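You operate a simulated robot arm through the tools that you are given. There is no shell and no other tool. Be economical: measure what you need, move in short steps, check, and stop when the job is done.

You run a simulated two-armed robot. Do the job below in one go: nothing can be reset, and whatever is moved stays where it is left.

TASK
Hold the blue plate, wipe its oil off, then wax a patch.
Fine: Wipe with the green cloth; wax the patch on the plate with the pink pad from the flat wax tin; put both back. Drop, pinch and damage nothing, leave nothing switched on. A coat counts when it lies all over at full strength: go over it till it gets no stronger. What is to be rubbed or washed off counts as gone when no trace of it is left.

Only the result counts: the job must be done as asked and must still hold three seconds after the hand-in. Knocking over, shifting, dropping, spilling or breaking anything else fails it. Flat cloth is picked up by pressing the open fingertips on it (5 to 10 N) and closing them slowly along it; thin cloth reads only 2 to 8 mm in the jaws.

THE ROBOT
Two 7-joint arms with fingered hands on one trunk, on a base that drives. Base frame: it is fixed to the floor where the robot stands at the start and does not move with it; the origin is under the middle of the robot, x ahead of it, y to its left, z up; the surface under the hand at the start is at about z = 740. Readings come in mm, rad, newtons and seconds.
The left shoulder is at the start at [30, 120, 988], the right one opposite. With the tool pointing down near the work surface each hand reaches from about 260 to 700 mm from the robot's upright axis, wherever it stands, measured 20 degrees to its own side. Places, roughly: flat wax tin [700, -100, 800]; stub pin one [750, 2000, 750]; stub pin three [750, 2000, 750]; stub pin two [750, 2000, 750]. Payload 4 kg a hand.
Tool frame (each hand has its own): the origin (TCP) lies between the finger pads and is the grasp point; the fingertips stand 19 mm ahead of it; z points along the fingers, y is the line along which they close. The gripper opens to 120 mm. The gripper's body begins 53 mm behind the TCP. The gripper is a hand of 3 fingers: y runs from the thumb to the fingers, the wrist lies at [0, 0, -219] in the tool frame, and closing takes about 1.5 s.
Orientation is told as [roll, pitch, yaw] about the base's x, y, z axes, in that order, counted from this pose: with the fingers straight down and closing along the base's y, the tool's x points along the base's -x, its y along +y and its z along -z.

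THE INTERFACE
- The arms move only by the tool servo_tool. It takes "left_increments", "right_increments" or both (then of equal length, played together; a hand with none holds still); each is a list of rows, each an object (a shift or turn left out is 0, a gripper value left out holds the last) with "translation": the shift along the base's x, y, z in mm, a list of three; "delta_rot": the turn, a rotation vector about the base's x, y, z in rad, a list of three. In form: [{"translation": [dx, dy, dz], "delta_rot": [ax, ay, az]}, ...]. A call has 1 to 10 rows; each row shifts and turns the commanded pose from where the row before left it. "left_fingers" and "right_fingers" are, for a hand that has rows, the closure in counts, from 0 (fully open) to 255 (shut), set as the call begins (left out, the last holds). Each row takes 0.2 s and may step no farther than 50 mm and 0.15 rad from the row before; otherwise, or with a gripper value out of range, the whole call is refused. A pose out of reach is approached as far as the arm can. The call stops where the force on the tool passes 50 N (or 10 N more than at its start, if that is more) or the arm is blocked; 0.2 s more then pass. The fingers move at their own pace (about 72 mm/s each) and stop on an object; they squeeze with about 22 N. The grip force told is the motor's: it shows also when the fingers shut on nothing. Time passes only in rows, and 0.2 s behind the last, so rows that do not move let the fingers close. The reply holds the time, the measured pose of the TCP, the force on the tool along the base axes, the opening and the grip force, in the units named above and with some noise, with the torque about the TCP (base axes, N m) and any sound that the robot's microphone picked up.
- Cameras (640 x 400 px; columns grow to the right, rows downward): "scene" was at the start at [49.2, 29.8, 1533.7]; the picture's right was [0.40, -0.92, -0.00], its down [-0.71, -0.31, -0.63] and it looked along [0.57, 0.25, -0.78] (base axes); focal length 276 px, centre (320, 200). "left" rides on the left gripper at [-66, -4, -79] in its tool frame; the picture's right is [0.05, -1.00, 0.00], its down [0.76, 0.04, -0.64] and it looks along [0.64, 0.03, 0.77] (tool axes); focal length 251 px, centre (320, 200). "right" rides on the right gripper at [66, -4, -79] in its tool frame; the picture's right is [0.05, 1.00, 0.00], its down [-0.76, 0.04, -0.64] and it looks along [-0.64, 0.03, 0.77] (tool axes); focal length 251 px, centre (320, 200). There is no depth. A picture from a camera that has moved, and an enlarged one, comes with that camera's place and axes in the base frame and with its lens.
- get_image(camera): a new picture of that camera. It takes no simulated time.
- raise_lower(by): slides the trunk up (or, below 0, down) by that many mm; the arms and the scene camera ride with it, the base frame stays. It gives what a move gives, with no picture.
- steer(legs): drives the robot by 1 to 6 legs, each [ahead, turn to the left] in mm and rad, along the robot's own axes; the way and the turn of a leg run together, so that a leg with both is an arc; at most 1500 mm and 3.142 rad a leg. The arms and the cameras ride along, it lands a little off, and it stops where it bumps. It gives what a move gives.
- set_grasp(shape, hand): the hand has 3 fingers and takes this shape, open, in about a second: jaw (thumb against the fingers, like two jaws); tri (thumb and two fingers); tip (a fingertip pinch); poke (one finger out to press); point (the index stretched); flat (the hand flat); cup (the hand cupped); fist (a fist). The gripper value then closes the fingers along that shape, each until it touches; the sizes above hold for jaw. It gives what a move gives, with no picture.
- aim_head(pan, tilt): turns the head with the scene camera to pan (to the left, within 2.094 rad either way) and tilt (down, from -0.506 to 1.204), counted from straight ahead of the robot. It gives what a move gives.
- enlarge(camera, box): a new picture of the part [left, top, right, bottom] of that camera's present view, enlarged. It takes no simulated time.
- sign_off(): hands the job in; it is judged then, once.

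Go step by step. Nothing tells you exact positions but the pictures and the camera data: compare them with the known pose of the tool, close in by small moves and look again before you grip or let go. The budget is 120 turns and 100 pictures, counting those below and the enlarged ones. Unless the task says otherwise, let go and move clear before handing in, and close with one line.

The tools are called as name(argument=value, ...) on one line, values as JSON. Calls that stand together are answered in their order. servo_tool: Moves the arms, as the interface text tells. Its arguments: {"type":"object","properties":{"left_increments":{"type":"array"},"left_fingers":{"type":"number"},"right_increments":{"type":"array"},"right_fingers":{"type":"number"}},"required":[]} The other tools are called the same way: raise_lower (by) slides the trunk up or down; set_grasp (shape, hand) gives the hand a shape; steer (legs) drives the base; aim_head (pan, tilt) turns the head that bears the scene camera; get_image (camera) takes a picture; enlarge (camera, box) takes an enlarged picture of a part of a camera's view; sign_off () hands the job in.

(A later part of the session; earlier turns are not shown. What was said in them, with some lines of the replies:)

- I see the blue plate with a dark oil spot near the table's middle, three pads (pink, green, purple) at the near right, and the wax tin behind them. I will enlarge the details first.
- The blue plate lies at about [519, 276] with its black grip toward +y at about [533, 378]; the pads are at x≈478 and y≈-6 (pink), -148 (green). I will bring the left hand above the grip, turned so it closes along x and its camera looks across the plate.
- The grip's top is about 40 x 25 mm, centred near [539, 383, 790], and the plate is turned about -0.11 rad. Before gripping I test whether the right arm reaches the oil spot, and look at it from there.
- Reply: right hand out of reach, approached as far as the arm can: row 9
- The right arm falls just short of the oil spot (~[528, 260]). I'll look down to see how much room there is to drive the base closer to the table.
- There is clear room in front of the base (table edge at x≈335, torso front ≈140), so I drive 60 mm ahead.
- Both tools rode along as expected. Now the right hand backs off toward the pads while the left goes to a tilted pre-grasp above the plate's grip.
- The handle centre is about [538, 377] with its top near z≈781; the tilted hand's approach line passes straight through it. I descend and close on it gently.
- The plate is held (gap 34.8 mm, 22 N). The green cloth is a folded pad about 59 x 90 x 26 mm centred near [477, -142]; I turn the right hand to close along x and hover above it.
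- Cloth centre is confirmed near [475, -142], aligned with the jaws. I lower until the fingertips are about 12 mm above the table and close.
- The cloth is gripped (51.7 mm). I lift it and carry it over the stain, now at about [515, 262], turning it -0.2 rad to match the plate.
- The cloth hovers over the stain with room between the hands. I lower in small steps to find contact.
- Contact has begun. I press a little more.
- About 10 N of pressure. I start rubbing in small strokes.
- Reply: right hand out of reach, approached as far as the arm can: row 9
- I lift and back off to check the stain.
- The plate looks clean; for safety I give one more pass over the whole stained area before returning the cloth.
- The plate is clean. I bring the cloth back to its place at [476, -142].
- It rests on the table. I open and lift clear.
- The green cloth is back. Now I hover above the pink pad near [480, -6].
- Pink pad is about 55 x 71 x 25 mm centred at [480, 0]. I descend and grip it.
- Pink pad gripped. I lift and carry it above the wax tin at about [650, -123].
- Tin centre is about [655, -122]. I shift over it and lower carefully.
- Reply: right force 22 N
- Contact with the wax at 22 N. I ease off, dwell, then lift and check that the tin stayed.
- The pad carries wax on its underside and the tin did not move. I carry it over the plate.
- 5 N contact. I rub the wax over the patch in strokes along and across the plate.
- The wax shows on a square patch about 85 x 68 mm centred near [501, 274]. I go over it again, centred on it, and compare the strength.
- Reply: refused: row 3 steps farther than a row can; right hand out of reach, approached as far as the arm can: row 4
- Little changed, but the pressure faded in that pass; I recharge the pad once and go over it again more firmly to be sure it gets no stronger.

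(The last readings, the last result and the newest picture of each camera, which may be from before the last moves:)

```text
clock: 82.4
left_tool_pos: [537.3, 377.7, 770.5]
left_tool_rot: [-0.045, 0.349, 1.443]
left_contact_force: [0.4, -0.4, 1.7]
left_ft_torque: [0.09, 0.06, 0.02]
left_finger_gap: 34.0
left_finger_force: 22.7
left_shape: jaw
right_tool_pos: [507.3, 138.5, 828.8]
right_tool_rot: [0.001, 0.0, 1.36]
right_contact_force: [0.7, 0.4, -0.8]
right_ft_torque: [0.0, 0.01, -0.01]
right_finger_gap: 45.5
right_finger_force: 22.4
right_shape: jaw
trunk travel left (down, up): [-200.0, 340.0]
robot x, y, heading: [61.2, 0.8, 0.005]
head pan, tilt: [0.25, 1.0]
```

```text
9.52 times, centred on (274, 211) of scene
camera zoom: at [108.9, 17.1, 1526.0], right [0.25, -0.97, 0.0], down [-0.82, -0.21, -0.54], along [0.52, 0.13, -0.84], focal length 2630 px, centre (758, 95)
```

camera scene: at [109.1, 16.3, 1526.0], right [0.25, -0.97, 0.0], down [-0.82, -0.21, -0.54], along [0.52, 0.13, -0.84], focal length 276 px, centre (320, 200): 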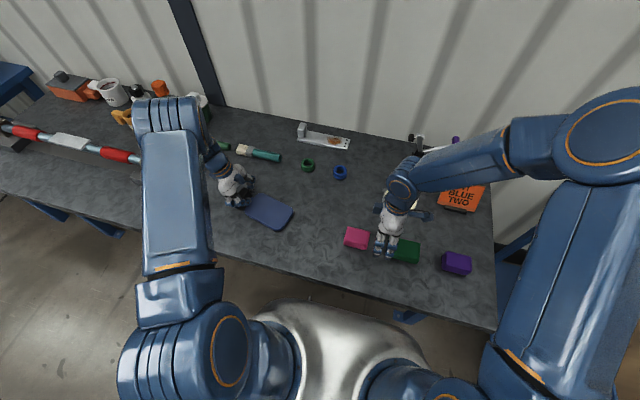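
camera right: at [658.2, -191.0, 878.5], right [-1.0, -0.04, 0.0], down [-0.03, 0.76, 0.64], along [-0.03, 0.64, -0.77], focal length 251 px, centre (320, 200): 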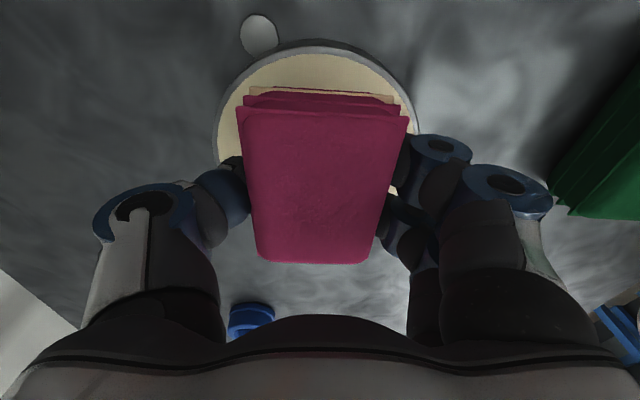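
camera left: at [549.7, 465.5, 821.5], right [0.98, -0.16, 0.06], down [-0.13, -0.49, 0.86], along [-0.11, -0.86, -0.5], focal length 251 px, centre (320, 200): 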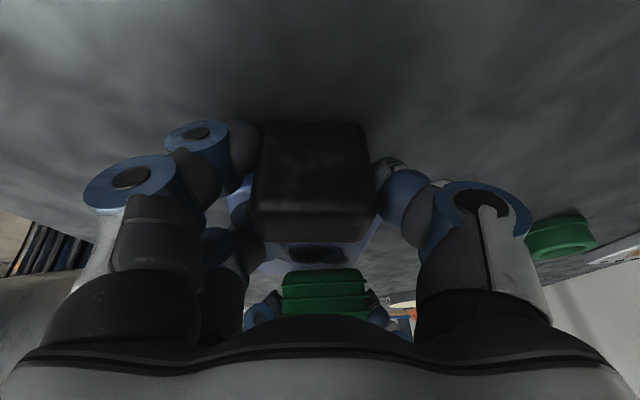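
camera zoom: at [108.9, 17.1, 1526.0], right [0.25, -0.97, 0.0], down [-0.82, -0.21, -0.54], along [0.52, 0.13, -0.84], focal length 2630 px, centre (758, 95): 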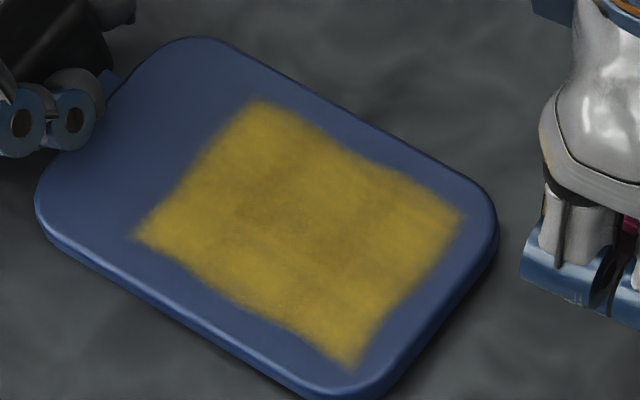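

The coat is unchanged, so it is at full strength. I return the pink pad to its place at [479, 1].

servo_tool(right_increments=[{"translation": [-7, -34.4, 0], "delta_rot": [0, 0, 0.05]}, {"translation": [-7, -34.4, 0], "delta_rot": [0, 0, 0.05]}, {"translation": [-7, -34.4, 0], "delta_rot": [0, 0, 0.05]}, {"translation": [-7, -34.4, 0], "delta_rot": [0, 0, 0.05]}, {"translation": [0, 0, -25]}, {"translation": [0, 0, -22]}, {}])

servo_tool(right_increments=[{"translation": [0, 0, -5]}, {"translation": [0, 0, -4]}, {"translation": [0, 0, -2]}, {}])

```text
clock: 84.0
left_tool_pos: [538.5, 377.5, 769.6]
left_tool_rot: [-0.044, 0.347, 1.442]
left_contact_force: [0.3, -0.2, 1.1]
left_ft_torque: [0.06, 0.1, -0.03]
left_finger_gap: 34.1
left_finger_force: 22.0
left_shape: jaw
right_tool_pos: [480.2, -0.2, 782.6]
right_tool_rot: [-0.002, -0.003, 1.562]
right_contact_force: [0.0, -0.6, -0.5]
right_ft_torque: [0.04, 0.01, 0.0]
right_finger_gap: 45.2
right_finger_force: 22.1
right_shape: jaw
trunk travel left (down, up): [-200.0, 340.0]
robot x, y, heading: [61.7, -2.8, 0.004]
head pan, tilt: [0.25, 1.0]
```

```text
clock: 85.0
left_tool_pos: [538.3, 377.0, 769.8]
left_tool_rot: [-0.044, 0.349, 1.442]
left_contact_force: [0.7, -0.1, 1.2]
left_ft_torque: [0.07, 0.08, -0.01]
left_finger_gap: 34.1
left_finger_force: 21.8
left_shape: jaw
right_tool_pos: [478.9, 0.7, 772.8]
right_tool_rot: [0.001, 0.0, 1.561]
right_contact_force: [0.5, 0.5, 0.2]
right_ft_torque: [-0.02, -0.02, 0.02]
right_finger_gap: 45.2
right_finger_force: 22.7
right_shape: jaw
trunk travel left (down, up): [-200.0, 340.0]
robot x, y, heading: [63.0, -4.6, -0.004]
head pan, tilt: [0.25, 1.0]
```

servo_tool(right_increments=[{"translation": [0, 0, -2]}, {"translation": [0, 0, -1.5]}, {}])

```text
clock: 85.8
left_tool_pos: [537.3, 377.8, 770.9]
left_tool_rot: [-0.044, 0.348, 1.441]
left_contact_force: [0.1, 0.2, 0.5]
left_ft_torque: [0.07, 0.04, -0.02]
left_finger_gap: 34.3
left_finger_force: 22.0
left_shape: jaw
right_tool_pos: [480.0, -0.9, 767.6]
right_tool_rot: [0.001, 0.0, 1.56]
right_contact_force: [0.1, 0.0, 1.3]
right_ft_torque: [0.01, 0.02, -0.03]
right_finger_gap: 45.3
right_finger_force: 21.4
right_shape: jaw
trunk travel left (down, up): [-200.0, 340.0]
robot x, y, heading: [61.4, 2.1, -0.0]
head pan, tilt: [0.25, 1.0]
```

Pad down. I open the right hand and lift, then release the plate with the left hand.

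servo_tool(right_increments=[{}, {}, {}, {}, {}, {}], right_fingers=0, left_increments=[{}, {}, {}, {}, {}, {}], left_fingers=0)

servo_tool(right_increments=[{"translation": [0, 0, 25]}, {"translation": [0, 0, 35]}, {"translation": [0, 0, 40]}, {"translation": [-10, -20, 20]}, {"translation": [-20, -40, 10]}, {"translation": [-20, -40, 0]}, {}], left_increments=[{"translation": [0, 6, 16]}, {"translation": [0, 12, 32]}, {"translation": [0, 15, 41]}, {"translation": [0, 15, 41]}, {"translation": [0, 10, 40]}, {"translation": [0, 20, 30]}, {}])

get_image(camera="scene")

get_image(camera="left")

get_image(camera="right")

```text
clock: 87.2
left_tool_pos: [536.6, 378.5, 769.9]
left_tool_rot: [-0.045, 0.348, 1.443]
left_contact_force: [-0.4, -0.2, -0.2]
left_ft_torque: [-0.02, 0.01, 0.01]
left_finger_gap: 119.8
left_finger_force: 0.0
left_shape: jaw
right_tool_pos: [480.6, 0.3, 767.1]
right_tool_rot: [0.0, -0.001, 1.561]
right_contact_force: [0.0, 0.0, 0.0]
right_ft_torque: [0.0, 0.01, 0.03]
right_finger_gap: 120.1
right_finger_force: 0.0
right_shape: jaw
trunk travel left (down, up): [-200.0, 340.0]
robot x, y, heading: [60.8, 0.4, -0.003]
head pan, tilt: [0.25, 1.0]
```

```text
clock: 88.8
left_tool_pos: [539.8, 457.3, 968.1]
left_tool_rot: [-0.044, 0.348, 1.444]
left_contact_force: [0.0, 0.4, 0.1]
left_ft_torque: [-0.01, -0.02, -0.02]
left_finger_gap: 120.1
left_finger_force: 0.1
left_shape: jaw
right_tool_pos: [428.2, -100.1, 900.4]
right_tool_rot: [0.001, 0.001, 1.562]
right_contact_force: [-0.4, 0.3, 0.2]
right_ft_torque: [0.01, 0.0, -0.01]
right_finger_gap: 120.1
right_finger_force: 0.1
right_shape: jaw
trunk travel left (down, up): [-200.0, 340.0]
robot x, y, heading: [64.9, -0.2, -0.007]
head pan, tilt: [0.25, 1.0]
```

```text
47 pictures are left
camera scene: at [109.7, 16.8, 1525.9], right [0.25, -0.97, 0.0], down [-0.82, -0.21, -0.54], along [0.52, 0.13, -0.84], focal length 276 px, centre (320, 200)
```

scene: 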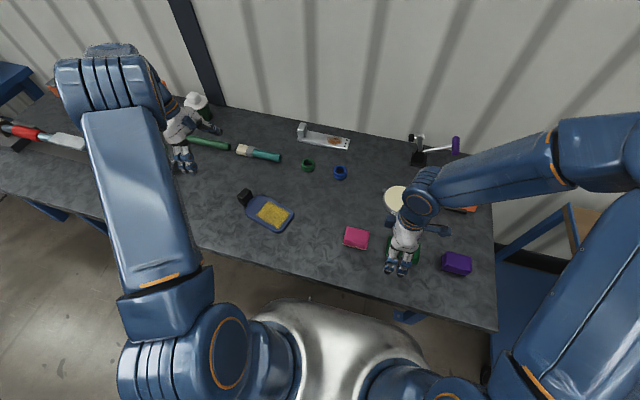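

```text
46 pictures are left
camera left: at [552.0, 546.0, 1019.2], right [0.98, -0.16, 0.06], down [-0.13, -0.49, 0.86], along [-0.11, -0.86, -0.5], focal length 251 px, centre (320, 200)
```

left: 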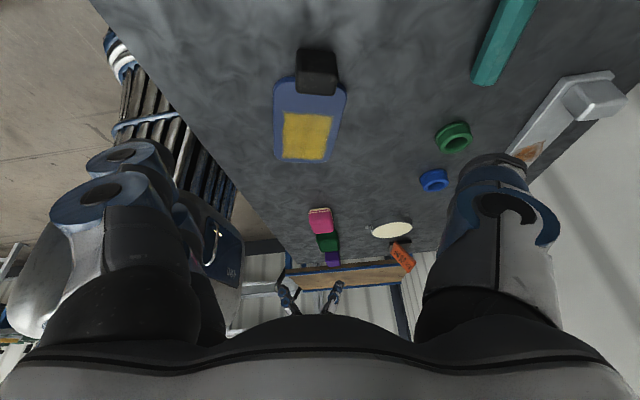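

```text
45 pictures are left
camera right: at [431.3, -165.8, 978.6], right [-1.0, -0.05, 0.0], down [-0.03, 0.76, 0.64], along [-0.03, 0.64, -0.77], focal length 251 px, centre (320, 200)
```

right: 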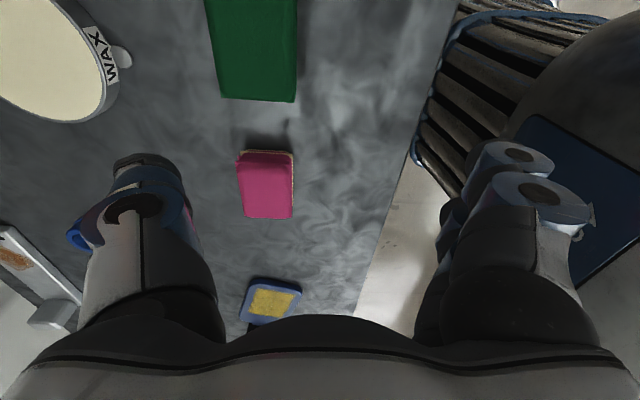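

enlarge(camera="left", box=[260, 70, 360, 170])

enlarge(camera="scene", box=[235, 180, 305, 236])

```text
4.00 times, centred on (310, 120) of left
camera zoom: at [552.0, 546.0, 1019.2], right [0.98, -0.16, 0.06], down [-0.13, -0.49, 0.86], along [-0.11, -0.86, -0.5], focal length 1006 px, centre (360, 520)
```

zoom: 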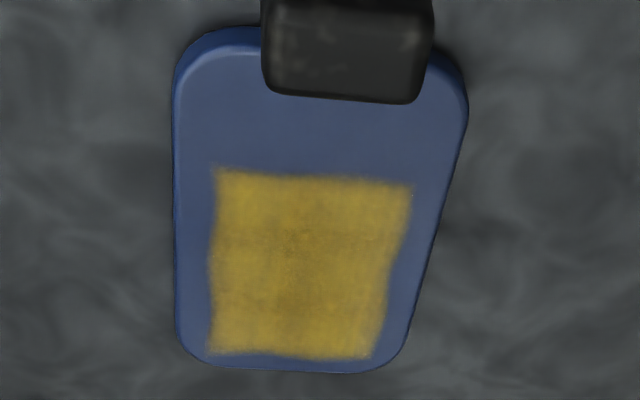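

```text
7.14 times, centred on (270, 208) of scene
camera zoom: at [109.7, 16.8, 1525.9], right [0.25, -0.97, 0.0], down [-0.82, -0.21, -0.54], along [0.52, 0.13, -0.84], focal length 1972 px, centre (677, 143)
```

zoom: 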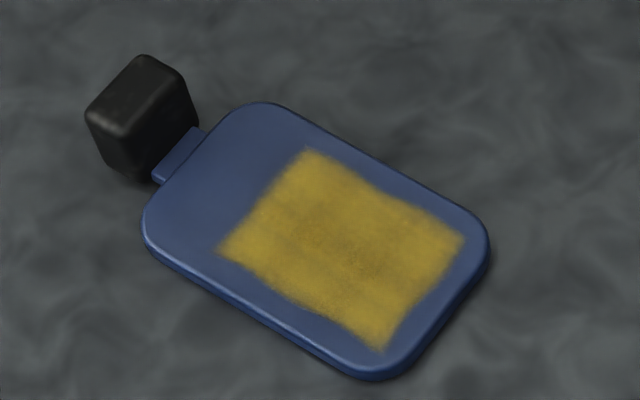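

The patch is evenly waxed, no oil shows, both pads are back in place, and nothing else moved. Both hands are open and clear, so I hand in.

sign_off()

```text
The job is handed in.
```

The oil is wiped off the blue plate with no trace showing, its patch is waxed until it got no stronger, and the green cloth and pink pad are back in their places.
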